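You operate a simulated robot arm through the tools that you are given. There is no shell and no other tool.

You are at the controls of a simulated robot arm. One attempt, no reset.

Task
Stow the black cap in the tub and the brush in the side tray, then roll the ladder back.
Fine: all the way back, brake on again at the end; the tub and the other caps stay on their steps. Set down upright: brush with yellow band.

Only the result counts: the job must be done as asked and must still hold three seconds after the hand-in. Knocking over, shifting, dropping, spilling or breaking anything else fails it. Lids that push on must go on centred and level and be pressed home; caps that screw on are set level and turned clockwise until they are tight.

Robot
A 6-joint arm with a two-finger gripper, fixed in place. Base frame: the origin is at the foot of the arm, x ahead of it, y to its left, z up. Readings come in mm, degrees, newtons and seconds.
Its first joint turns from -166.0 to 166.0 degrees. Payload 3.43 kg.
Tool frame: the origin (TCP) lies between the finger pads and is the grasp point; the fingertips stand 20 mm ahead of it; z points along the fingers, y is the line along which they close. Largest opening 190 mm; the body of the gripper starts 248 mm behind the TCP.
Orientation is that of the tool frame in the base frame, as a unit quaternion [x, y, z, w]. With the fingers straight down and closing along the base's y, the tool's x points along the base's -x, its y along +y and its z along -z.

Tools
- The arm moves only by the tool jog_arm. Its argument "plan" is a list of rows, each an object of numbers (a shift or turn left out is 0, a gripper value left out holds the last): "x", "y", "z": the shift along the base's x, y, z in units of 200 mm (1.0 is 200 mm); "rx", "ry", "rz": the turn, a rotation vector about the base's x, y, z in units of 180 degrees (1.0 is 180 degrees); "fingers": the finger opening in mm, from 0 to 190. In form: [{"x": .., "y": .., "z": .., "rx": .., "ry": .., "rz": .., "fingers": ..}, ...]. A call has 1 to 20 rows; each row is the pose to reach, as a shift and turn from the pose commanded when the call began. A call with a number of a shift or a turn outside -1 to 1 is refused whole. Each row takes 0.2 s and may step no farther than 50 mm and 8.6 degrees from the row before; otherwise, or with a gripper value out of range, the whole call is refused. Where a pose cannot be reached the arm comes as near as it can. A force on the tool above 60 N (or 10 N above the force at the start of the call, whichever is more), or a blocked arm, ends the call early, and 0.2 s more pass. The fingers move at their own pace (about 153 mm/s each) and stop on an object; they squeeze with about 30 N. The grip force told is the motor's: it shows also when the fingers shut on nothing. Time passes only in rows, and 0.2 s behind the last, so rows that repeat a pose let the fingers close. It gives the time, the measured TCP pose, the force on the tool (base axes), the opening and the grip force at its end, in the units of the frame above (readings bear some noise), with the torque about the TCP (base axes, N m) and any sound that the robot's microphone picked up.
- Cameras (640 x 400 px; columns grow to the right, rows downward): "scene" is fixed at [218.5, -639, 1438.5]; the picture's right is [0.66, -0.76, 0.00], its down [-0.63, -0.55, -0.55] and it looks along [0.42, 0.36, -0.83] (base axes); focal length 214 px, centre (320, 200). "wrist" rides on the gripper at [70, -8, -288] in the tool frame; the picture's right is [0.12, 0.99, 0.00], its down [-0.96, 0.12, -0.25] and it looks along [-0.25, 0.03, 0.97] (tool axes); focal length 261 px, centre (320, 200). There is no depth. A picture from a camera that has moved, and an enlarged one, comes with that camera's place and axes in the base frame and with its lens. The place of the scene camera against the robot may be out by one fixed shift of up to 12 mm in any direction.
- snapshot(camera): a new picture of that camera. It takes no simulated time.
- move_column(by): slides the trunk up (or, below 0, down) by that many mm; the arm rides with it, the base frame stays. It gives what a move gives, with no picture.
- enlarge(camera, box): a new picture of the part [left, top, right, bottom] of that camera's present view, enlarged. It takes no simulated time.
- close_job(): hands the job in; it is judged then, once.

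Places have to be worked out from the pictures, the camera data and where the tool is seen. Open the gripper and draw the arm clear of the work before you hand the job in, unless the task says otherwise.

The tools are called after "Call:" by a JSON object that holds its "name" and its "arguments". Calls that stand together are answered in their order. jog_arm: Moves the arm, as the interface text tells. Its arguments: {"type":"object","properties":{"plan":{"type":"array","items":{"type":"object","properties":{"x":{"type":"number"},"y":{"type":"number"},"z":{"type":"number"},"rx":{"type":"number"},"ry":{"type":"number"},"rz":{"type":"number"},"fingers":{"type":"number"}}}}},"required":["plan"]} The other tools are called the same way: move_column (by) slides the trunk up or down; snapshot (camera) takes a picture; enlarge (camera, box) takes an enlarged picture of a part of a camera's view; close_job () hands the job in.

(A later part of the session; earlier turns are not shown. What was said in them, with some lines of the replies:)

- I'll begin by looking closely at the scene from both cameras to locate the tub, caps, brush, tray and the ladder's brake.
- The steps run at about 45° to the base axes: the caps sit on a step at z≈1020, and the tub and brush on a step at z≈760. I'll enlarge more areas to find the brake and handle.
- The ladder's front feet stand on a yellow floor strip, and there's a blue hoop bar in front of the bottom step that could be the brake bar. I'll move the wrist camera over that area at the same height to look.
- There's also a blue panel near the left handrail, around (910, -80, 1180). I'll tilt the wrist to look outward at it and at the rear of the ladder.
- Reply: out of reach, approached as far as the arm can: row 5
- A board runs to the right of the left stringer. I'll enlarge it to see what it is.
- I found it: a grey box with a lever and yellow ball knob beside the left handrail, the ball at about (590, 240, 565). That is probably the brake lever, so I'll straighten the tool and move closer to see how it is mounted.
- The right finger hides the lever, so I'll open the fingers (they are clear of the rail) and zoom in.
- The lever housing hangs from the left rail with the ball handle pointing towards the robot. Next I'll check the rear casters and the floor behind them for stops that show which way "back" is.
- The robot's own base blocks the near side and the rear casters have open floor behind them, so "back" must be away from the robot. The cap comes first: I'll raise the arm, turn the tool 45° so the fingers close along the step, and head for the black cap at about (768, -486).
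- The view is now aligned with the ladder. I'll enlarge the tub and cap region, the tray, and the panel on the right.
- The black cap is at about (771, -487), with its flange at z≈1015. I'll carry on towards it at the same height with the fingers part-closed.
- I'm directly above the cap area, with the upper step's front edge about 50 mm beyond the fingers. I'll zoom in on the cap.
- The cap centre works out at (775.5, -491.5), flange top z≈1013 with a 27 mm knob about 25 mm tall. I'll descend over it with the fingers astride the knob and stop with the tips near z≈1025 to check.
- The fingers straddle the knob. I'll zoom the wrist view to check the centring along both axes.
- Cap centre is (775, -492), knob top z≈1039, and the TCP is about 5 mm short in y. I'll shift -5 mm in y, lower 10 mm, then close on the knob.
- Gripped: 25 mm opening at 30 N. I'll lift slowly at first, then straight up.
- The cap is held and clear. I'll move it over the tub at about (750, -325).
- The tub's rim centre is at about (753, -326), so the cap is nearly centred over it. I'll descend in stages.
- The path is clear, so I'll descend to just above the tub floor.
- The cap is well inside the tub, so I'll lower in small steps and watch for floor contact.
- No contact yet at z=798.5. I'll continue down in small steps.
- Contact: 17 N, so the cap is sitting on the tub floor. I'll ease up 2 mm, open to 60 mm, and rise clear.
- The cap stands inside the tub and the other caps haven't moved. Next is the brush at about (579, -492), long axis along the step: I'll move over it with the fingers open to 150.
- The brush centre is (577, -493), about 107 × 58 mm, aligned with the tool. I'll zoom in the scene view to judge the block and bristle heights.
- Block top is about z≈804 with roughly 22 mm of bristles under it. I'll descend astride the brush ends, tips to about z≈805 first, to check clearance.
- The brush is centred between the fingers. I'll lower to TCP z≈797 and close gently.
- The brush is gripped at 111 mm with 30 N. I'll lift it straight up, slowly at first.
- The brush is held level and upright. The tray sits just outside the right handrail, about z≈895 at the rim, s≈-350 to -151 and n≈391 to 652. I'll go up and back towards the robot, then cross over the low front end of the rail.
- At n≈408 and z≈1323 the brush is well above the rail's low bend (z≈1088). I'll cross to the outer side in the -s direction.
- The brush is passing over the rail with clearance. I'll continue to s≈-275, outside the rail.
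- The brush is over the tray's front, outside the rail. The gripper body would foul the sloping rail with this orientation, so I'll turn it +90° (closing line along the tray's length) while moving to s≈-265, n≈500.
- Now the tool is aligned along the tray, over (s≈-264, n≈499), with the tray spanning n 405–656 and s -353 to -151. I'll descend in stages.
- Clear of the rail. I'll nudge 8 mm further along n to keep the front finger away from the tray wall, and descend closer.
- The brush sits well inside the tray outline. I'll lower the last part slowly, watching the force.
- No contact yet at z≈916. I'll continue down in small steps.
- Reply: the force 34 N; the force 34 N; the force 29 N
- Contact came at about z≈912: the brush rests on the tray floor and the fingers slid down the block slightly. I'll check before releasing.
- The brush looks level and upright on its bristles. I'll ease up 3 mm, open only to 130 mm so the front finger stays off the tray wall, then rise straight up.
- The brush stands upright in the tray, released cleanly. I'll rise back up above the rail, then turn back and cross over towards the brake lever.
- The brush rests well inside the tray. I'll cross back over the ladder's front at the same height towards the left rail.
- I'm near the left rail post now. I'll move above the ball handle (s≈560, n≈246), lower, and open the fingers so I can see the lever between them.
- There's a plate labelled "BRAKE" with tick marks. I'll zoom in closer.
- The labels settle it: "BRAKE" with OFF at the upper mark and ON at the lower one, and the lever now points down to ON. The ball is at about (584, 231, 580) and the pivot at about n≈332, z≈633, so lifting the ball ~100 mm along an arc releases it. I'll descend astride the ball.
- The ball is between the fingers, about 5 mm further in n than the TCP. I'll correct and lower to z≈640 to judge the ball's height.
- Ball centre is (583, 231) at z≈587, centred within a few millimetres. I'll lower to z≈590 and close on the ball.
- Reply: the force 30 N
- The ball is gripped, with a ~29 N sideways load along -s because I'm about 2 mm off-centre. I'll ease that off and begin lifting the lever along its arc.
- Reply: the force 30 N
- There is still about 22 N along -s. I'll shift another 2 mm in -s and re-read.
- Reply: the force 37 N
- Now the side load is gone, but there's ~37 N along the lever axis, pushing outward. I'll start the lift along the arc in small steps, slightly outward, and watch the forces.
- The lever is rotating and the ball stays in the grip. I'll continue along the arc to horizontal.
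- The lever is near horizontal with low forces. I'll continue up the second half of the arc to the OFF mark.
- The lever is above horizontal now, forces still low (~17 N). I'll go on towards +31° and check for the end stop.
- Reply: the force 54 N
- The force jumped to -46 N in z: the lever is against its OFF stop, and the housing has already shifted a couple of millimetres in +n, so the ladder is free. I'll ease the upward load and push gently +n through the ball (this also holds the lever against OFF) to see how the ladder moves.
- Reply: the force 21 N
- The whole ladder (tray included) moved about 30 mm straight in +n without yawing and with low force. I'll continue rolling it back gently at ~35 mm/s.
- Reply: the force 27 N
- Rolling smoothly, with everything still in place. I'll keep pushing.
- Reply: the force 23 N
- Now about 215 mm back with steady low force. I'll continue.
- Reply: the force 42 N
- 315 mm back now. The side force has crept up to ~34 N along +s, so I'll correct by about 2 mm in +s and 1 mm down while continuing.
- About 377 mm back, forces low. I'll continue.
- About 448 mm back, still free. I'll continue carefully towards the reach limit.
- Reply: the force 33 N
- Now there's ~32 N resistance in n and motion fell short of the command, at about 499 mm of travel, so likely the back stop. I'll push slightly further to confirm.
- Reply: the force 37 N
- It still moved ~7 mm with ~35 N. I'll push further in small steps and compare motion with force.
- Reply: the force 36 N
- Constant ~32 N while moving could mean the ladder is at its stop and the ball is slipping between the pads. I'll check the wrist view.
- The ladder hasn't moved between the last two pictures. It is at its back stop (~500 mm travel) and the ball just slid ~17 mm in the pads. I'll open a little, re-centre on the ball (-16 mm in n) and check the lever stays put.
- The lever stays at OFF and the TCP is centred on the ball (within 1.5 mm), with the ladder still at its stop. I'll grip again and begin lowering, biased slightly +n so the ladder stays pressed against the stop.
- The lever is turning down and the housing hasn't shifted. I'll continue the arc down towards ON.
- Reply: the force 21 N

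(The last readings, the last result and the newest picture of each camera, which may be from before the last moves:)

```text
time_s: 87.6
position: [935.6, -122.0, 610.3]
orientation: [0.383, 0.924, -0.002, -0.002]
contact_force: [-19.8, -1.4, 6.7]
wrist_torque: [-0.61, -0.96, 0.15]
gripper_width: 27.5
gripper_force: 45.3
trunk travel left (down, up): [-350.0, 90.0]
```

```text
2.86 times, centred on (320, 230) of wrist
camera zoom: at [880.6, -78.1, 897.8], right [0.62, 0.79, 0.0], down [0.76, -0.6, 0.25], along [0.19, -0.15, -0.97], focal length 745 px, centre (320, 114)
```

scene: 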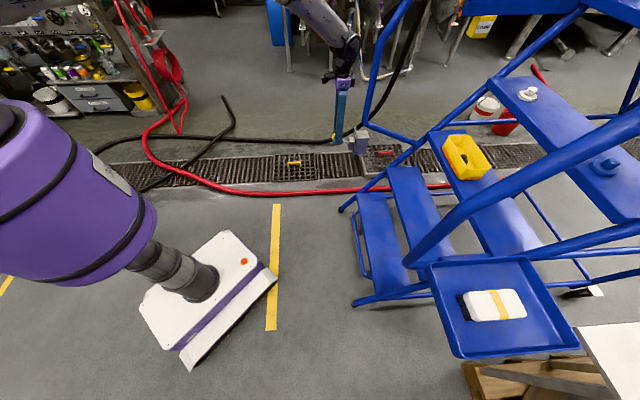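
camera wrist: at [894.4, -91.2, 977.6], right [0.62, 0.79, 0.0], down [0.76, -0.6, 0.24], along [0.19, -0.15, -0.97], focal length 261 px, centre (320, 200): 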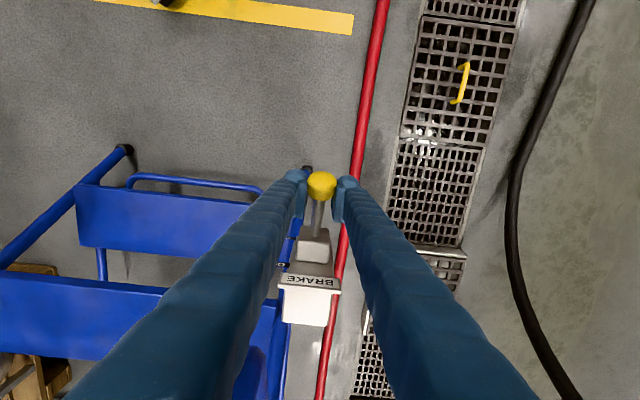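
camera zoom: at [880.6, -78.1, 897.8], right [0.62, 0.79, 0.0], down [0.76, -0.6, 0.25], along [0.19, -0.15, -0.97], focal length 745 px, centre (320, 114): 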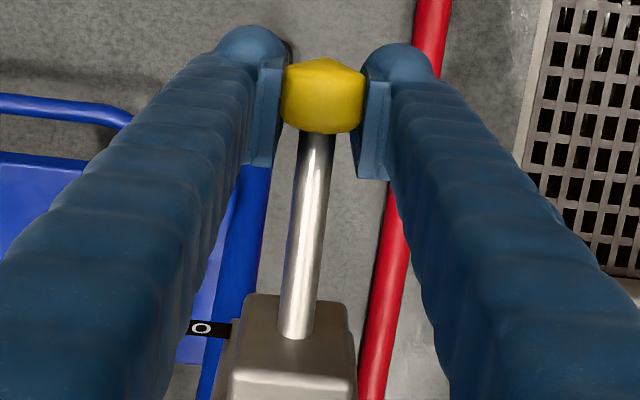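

The housing is still in place and the lever is ~-20°. I'll continue down to the ON stop, watching for the force to rise.

Call:
{"name": "jog_arm", "arguments": {"plan": [{"x": 0.01, "y": -0.01, "z": -0.039}, {"x": 0.025, "y": -0.025, "z": -0.078}, {"x": 0.029, "y": -0.029, "z": -0.09}, {"x": 0.029, "y": -0.029, "z": -0.09}]}}

Call:
{"name": "enlarge", "arguments": {"camera": "scene", "box": [300, 90, 420, 190]}}

Call:
{"name": "enlarge", "arguments": {"camera": "wrist", "box": [240, 160, 400, 300]}}

```text
time_s: 88.6
position: [940.9, -128.4, 591.6]
orientation: [0.383, 0.924, 0.0, -0.001]
contact_force: [-24.5, 2.7, 2.0]
wrist_torque: [-0.78, -1.09, 0.19]
gripper_width: 27.2
gripper_force: 44.9
trunk travel left (down, up): [-350.0, 90.0]
```

```text
4.00 times, centred on (360, 140) of scene
camera zoom: at [218.5, -639.0, 1438.5], right [0.66, -0.76, 0.0], down [-0.63, -0.55, -0.55], along [0.42, 0.36, -0.83], focal length 858 px, centre (160, 440)
```

zoom: 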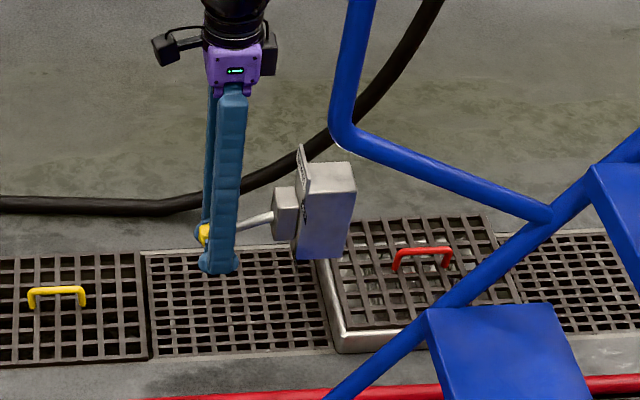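

```text
2.86 times, centred on (320, 230) of wrist
camera zoom: at [886.1, -83.5, 879.5], right [0.62, 0.79, 0.0], down [0.76, -0.6, 0.25], along [0.19, -0.15, -0.97], focal length 745 px, centre (320, 114)
```

zoom: 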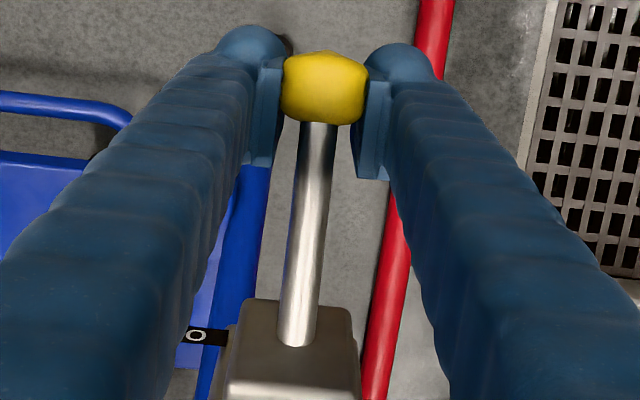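

No stop force yet at z=591.6. I'll lower a few millimetres more until the ON stop is felt.

Call:
{"name": "jog_arm", "arguments": {"plan": [{"x": 0.006, "y": -0.006, "z": -0.015}, {"x": 0.012, "y": -0.012, "z": -0.03}, {"x": 0.012, "y": -0.012, "z": -0.03}]}}

Call:
{"name": "enlarge", "arguments": {"camera": "wrist", "box": [240, 160, 400, 300]}}

```text
time_s: 89.4
position: [944.4, -130.9, 584.1]
orientation: [0.383, 0.924, 0.0, -0.001]
contact_force: [-28.3, 6.8, -2.5]
wrist_torque: [-0.7, -1.09, 0.14]
gripper_width: 27.0
gripper_force: 45.0
trunk travel left (down, up): [-350.0, 90.0]
```

```text
2.86 times, centred on (320, 230) of wrist
camera zoom: at [889.4, -86.6, 873.3], right [0.62, 0.79, 0.0], down [0.76, -0.6, 0.25], along [0.19, -0.15, -0.97], focal length 745 px, centre (320, 114)
```

zoom: 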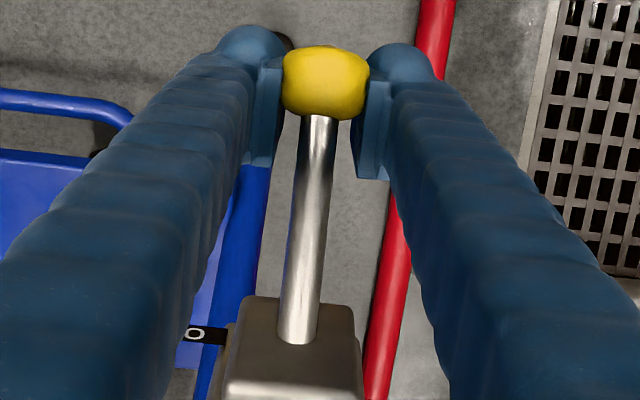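

My +n bias has made the ball creep ~13 mm forward in the pads. I'll open, re-centre on the ball, and look at its angle.

Call:
{"name": "jog_arm", "arguments": {"plan": [{"fingers": 40}, {"fingers": 60}, {"fingers": 60, "x": -0.02, "y": 0.02}, {"fingers": 60, "x": -0.046, "y": 0.046, "z": 0.01}, {"fingers": 60, "x": -0.046, "y": 0.046, "z": 0.01}]}}

Call:
{"name": "enlarge", "arguments": {"camera": "wrist", "box": [240, 160, 400, 300]}}

Call:
{"name": "enlarge", "arguments": {"camera": "scene", "box": [320, 110, 390, 170]}}

```text
time_s: 90.6
position: [936.7, -122.7, 587.0]
orientation: [0.382, 0.924, 0.0, 0.0]
contact_force: [0.0, 0.0, 0.3]
wrist_torque: [-0.02, -0.03, 0.06]
gripper_width: 60.2
gripper_force: 0.1
trunk travel left (down, up): [-350.0, 90.0]
```

```text
2.86 times, centred on (320, 230) of wrist
camera zoom: at [881.8, -77.9, 875.7], right [0.62, 0.79, 0.0], down [0.76, -0.6, 0.25], along [0.19, -0.15, -0.97], focal length 745 px, centre (320, 114)
```

zoom: 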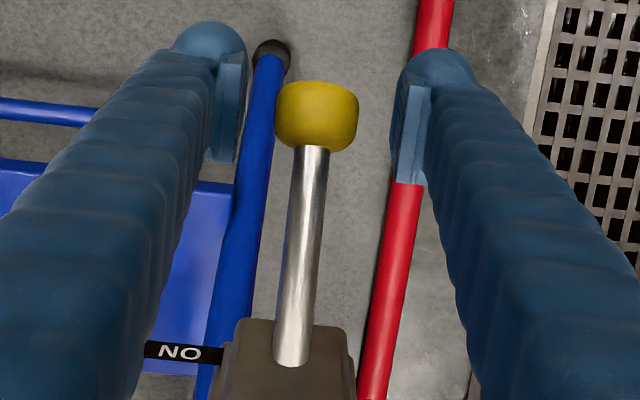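

```text
6.67 times, centred on (355, 140) of scene
camera zoom: at [218.5, -639.0, 1438.5], right [0.66, -0.76, 0.0], down [-0.63, -0.55, -0.55], along [0.42, 0.36, -0.83], focal length 1430 px, centre (87, 600)
```

zoom: 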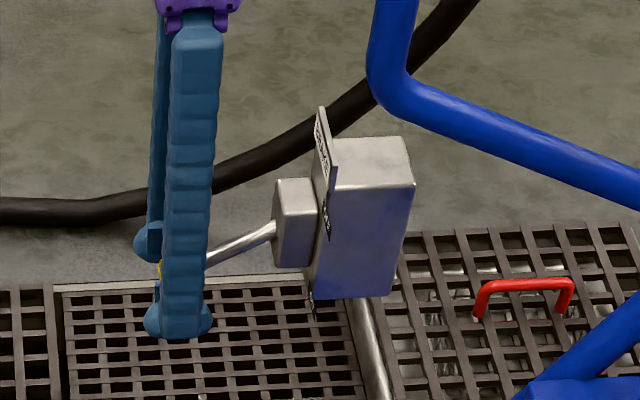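

The lever is back down and matches its original ON pose within a few mm. I'll grip again and press down to feel the ON stop for certain.

Call:
{"name": "jog_arm", "arguments": {"plan": [{"fingers": 40}, {"fingers": 20}, {"fingers": 20}, {"fingers": 20, "x": 0.003, "y": -0.003, "z": -0.01}, {"fingers": 20, "x": 0.005, "y": -0.005, "z": -0.02}, {"fingers": 20, "x": 0.005, "y": -0.005, "z": -0.02}]}}

```text
time_s: 92.0
position: [935.9, -123.8, 586.4]
orientation: [0.383, 0.924, 0.0, 0.0]
contact_force: [-18.9, -2.0, 26.3]
wrist_torque: [-0.59, -0.57, -0.03]
gripper_width: 27.3
gripper_force: 44.7
trunk travel left (down, up): [-350.0, 90.0]
```

Pressing down now meets +26 N with no motion, so the lever is against the ON stop. I'll press slightly more to be sure, then check the picture.

Call:
{"name": "jog_arm", "arguments": {"plan": [{"z": -0.01}, {"z": -0.015}, {"z": -0.015}]}}

Call:
{"name": "enlarge", "arguments": {"camera": "wrist", "box": [240, 160, 400, 300]}}

Call:
{"name": "enlarge", "arguments": {"camera": "scene", "box": [320, 110, 390, 170]}}

```text
time_s: 92.8
position: [938.4, -124.4, 583.5]
orientation: [0.383, 0.924, 0.0, 0.002]
contact_force: [-15.4, -10.5, 37.1]
wrist_torque: [-0.04, 0.02, -0.05]
gripper_width: 27.4
gripper_force: 44.9
trunk travel left (down, up): [-350.0, 90.0]
```

```text
2.86 times, centred on (320, 230) of wrist
camera zoom: at [880.8, -79.3, 872.1], right [0.62, 0.79, 0.0], down [0.76, -0.6, 0.25], along [0.2, -0.15, -0.97], focal length 745 px, centre (320, 114)
```

zoom: 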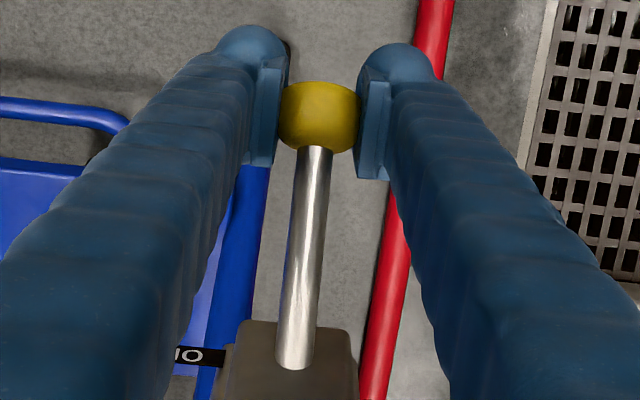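

```text
6.67 times, centred on (355, 140) of scene
camera zoom: at [218.5, -639.0, 1438.5], right [0.66, -0.76, 0.0], down [-0.63, -0.55, -0.55], along [0.42, 0.36, -0.83], focal length 1430 px, centre (87, 600)
```

zoom: 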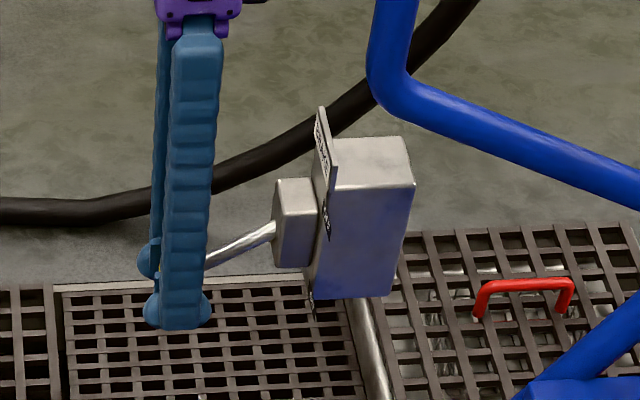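

The lever is firmly on its ON stop (37 N) and the housing hasn't shifted. I'll release the ball, rise clear, and check the lever stays.

Call:
{"name": "jog_arm", "arguments": {"plan": [{"z": 0.01}, {"z": 0.01, "fingers": 45}, {"z": 0.01, "fingers": 80}, {"z": 0.01, "fingers": 80}, {"z": 0.15, "fingers": 80}, {"z": 0.35, "fingers": 80}, {"z": 0.58, "fingers": 80}, {"z": 0.8, "fingers": 80}, {"z": 1.0, "fingers": 80}]}}

Call:
{"name": "snapshot", "arguments": {"camera": "wrist"}}

Call:
{"name": "snapshot", "arguments": {"camera": "scene"}}

Call:
{"name": "enlarge", "arguments": {"camera": "scene", "box": [320, 110, 390, 170]}}

```text
time_s: 94.8
position: [936.0, -122.9, 779.6]
orientation: [0.383, 0.924, -0.001, -0.002]
contact_force: [-0.3, 0.2, -0.8]
wrist_torque: [-0.04, -0.07, 0.02]
gripper_width: 79.9
gripper_force: 0.0
trunk travel left (down, up): [-350.0, 90.0]
```

```text
taken
camera wrist: at [880.7, -78.3, 1068.3], right [0.62, 0.79, 0.0], down [0.76, -0.6, 0.25], along [0.19, -0.15, -0.97], focal length 261 px, centre (320, 200)
```

wrist: 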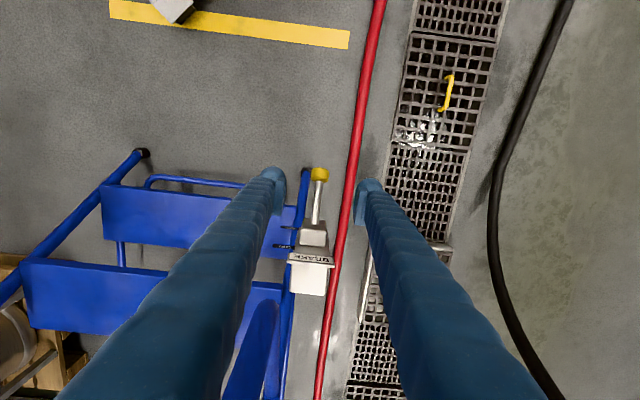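

```text
taken
```

scene: 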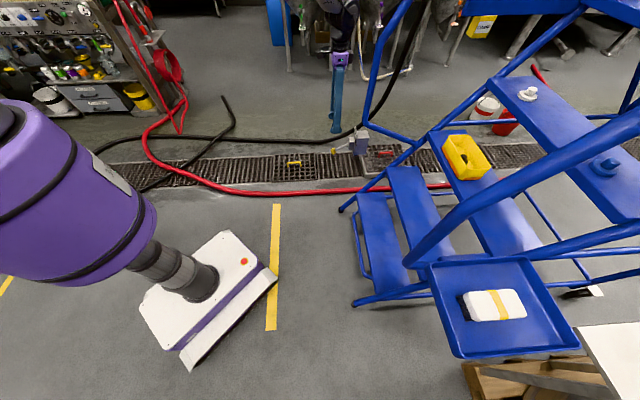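

```text
6.67 times, centred on (355, 140) of scene
camera zoom: at [218.5, -639.0, 1438.5], right [0.66, -0.76, 0.0], down [-0.63, -0.55, -0.55], along [0.42, 0.36, -0.83], focal length 1430 px, centre (87, 600)
```

zoom: 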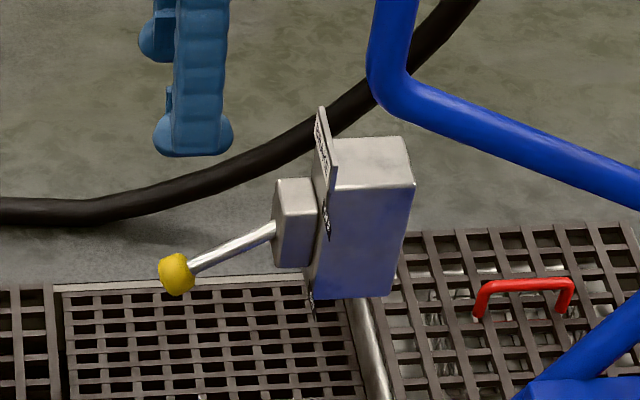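

The lever stays at ON, the ladder sits ~500 mm back, and the brush, tub and caps ride in place. I'll draw the arm up and back towards the robot, clear of the ladder, then inspect everything.

Call:
{"name": "jog_arm", "arguments": {"plan": [{"z": 0.2}, {"z": 0.4, "x": -0.05, "y": 0.05}, {"z": 0.6, "x": -0.15, "y": 0.15}, {"z": 0.75, "x": -0.28, "y": 0.28}, {"z": 0.85, "x": -0.43, "y": 0.43}, {"z": 0.95, "x": -0.58, "y": 0.58}, {"z": 1.0, "x": -0.73, "y": 0.73}, {"z": 1.0, "x": -0.88, "y": 0.88}]}}

Call:
{"name": "snapshot", "arguments": {"camera": "wrist"}}

Call:
{"name": "enlarge", "arguments": {"camera": "scene", "box": [420, 240, 600, 370]}}

Call:
{"name": "enlarge", "arguments": {"camera": "scene", "box": [420, 70, 640, 230]}}

Call:
{"name": "enlarge", "arguments": {"camera": "scene", "box": [320, 110, 390, 170]}}

```text
time_s: 96.6
position: [765.1, 53.2, 980.9]
orientation: [0.382, 0.924, 0.0, 0.0]
contact_force: [-0.9, -0.4, 0.3]
wrist_torque: [-0.07, -0.06, 0.02]
gripper_width: 80.0
gripper_force: 0.1
trunk travel left (down, up): [-350.0, 90.0]
```

```text
taken
camera wrist: at [708.4, 98.3, 1269.1], right [0.62, 0.79, 0.0], down [0.76, -0.6, 0.25], along [0.19, -0.15, -0.97], focal length 261 px, centre (320, 200)
```

wrist: 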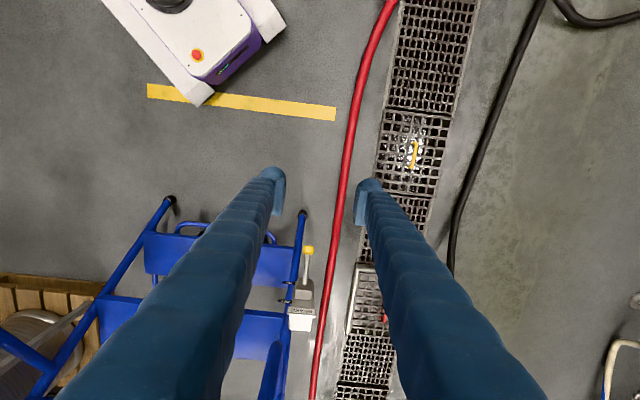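

```text
3.08 times, centred on (510, 305) of scene
camera zoom: at [218.5, -639.0, 1438.5], right [0.66, -0.76, 0.0], down [-0.63, -0.55, -0.55], along [0.42, 0.36, -0.83], focal length 660 px, centre (-265, -123)
```

zoom: 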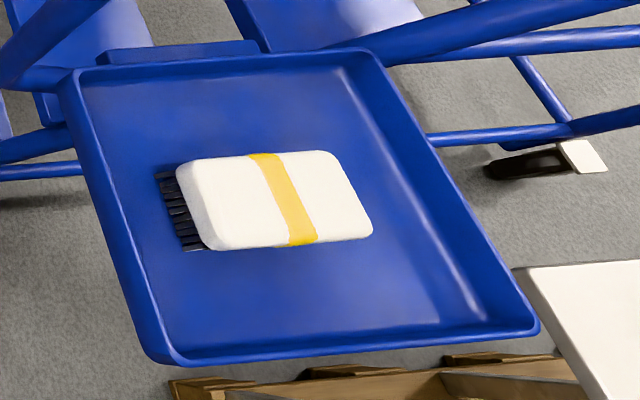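

```text
2.50 times, centred on (530, 150) of scene
camera zoom: at [218.5, -639.0, 1438.5], right [0.66, -0.76, 0.0], down [-0.63, -0.55, -0.55], along [0.42, 0.36, -0.83], focal length 536 px, centre (-205, 325)
```

zoom: 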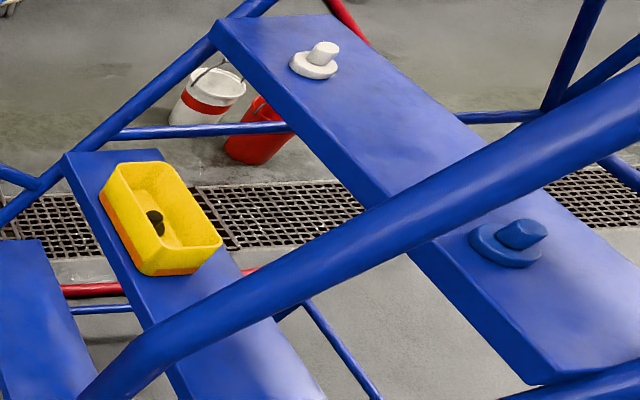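

```text
6.67 times, centred on (355, 140) of scene
camera zoom: at [218.5, -639.0, 1438.5], right [0.66, -0.76, 0.0], down [-0.63, -0.55, -0.55], along [0.42, 0.36, -0.83], focal length 1430 px, centre (87, 600)
```

zoom: 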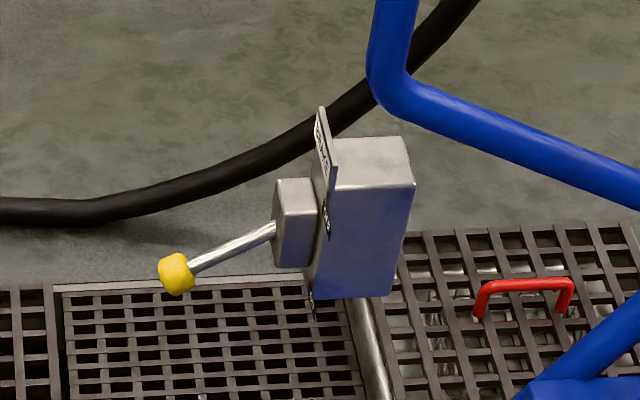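

Everything checks out: brush upright in the tray, black cap in the tub, white and blue caps on their step, lever at ON, ladder at its back stop. I'll open the gripper fully and draw the arm back a little more.

Call:
{"name": "jog_arm", "arguments": {"plan": [{"x": -0.12, "y": 0.08, "z": 0.05, "fingers": 190}, {"x": -0.27, "y": 0.16, "z": 0.1, "fingers": 190}, {"x": -0.42, "y": 0.24, "z": 0.15, "fingers": 190}, {"x": -0.55, "y": 0.3, "z": 0.2, "fingers": 190}, {"x": -0.55, "y": 0.3, "z": 0.2, "fingers": 190}]}}

Call:
{"name": "snapshot", "arguments": {"camera": "scene"}}

Call:
{"name": "snapshot", "arguments": {"camera": "wrist"}}

```text
time_s: 97.8
position: [652.3, 112.5, 1020.8]
orientation: [0.383, 0.924, 0.0, 0.0]
contact_force: [0.1, 0.1, -0.1]
wrist_torque: [-0.01, 0.01, -0.02]
gripper_width: 189.8
gripper_force: 0.0
trunk travel left (down, up): [-350.0, 90.0]
```

```text
taken
```

scene: 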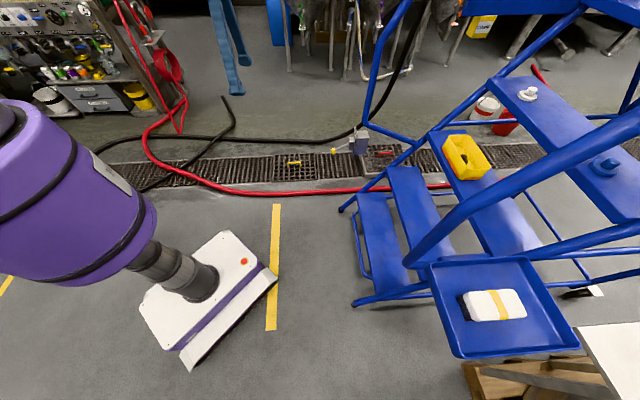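

```text
taken
camera wrist: at [597.4, 157.4, 1309.2], right [0.62, 0.79, 0.0], down [0.76, -0.6, 0.25], along [0.19, -0.15, -0.97], focal length 261 px, centre (320, 200)
```

wrist: 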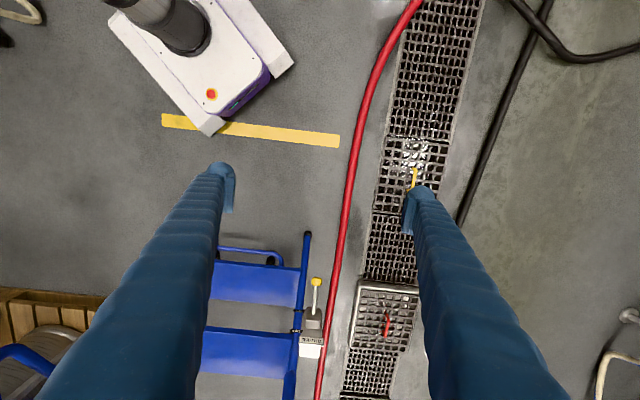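

The arm is clear and the gripper open. Cap, brush, tub, other caps, ladder and brake are all as asked, so I'm handing the job in.

Call:
{"name": "close_job", "arguments": {}}

```text
The job is handed in.
```

The job is done and handed in. The verdict didn't come back to me, so this rests on my last pictures and readings:

- **Black cap:** it stands in the yellow tub. The tub and the white and blue caps are still on their steps.
- **Brush:** it stands upright on its bristles in the side tray. The tray moves with the ladder, and the brush stayed in place as it rolled.
- **Ladder:** it is about 500 mm back, away from the robot. I took that as the back stop, because pushing further at about 32 N no longer moved it.
- **Brake:** I lifted the lever to OFF to roll the ladder, then pressed it back down. It stopped firmly against ON and stayed there after I let go.

While I was setting the brush down, the fingers slid about 9 mm down the block after it touched the tray floor. It still came to rest level and upright.

The arm is clear of the ladder with the gripper open.
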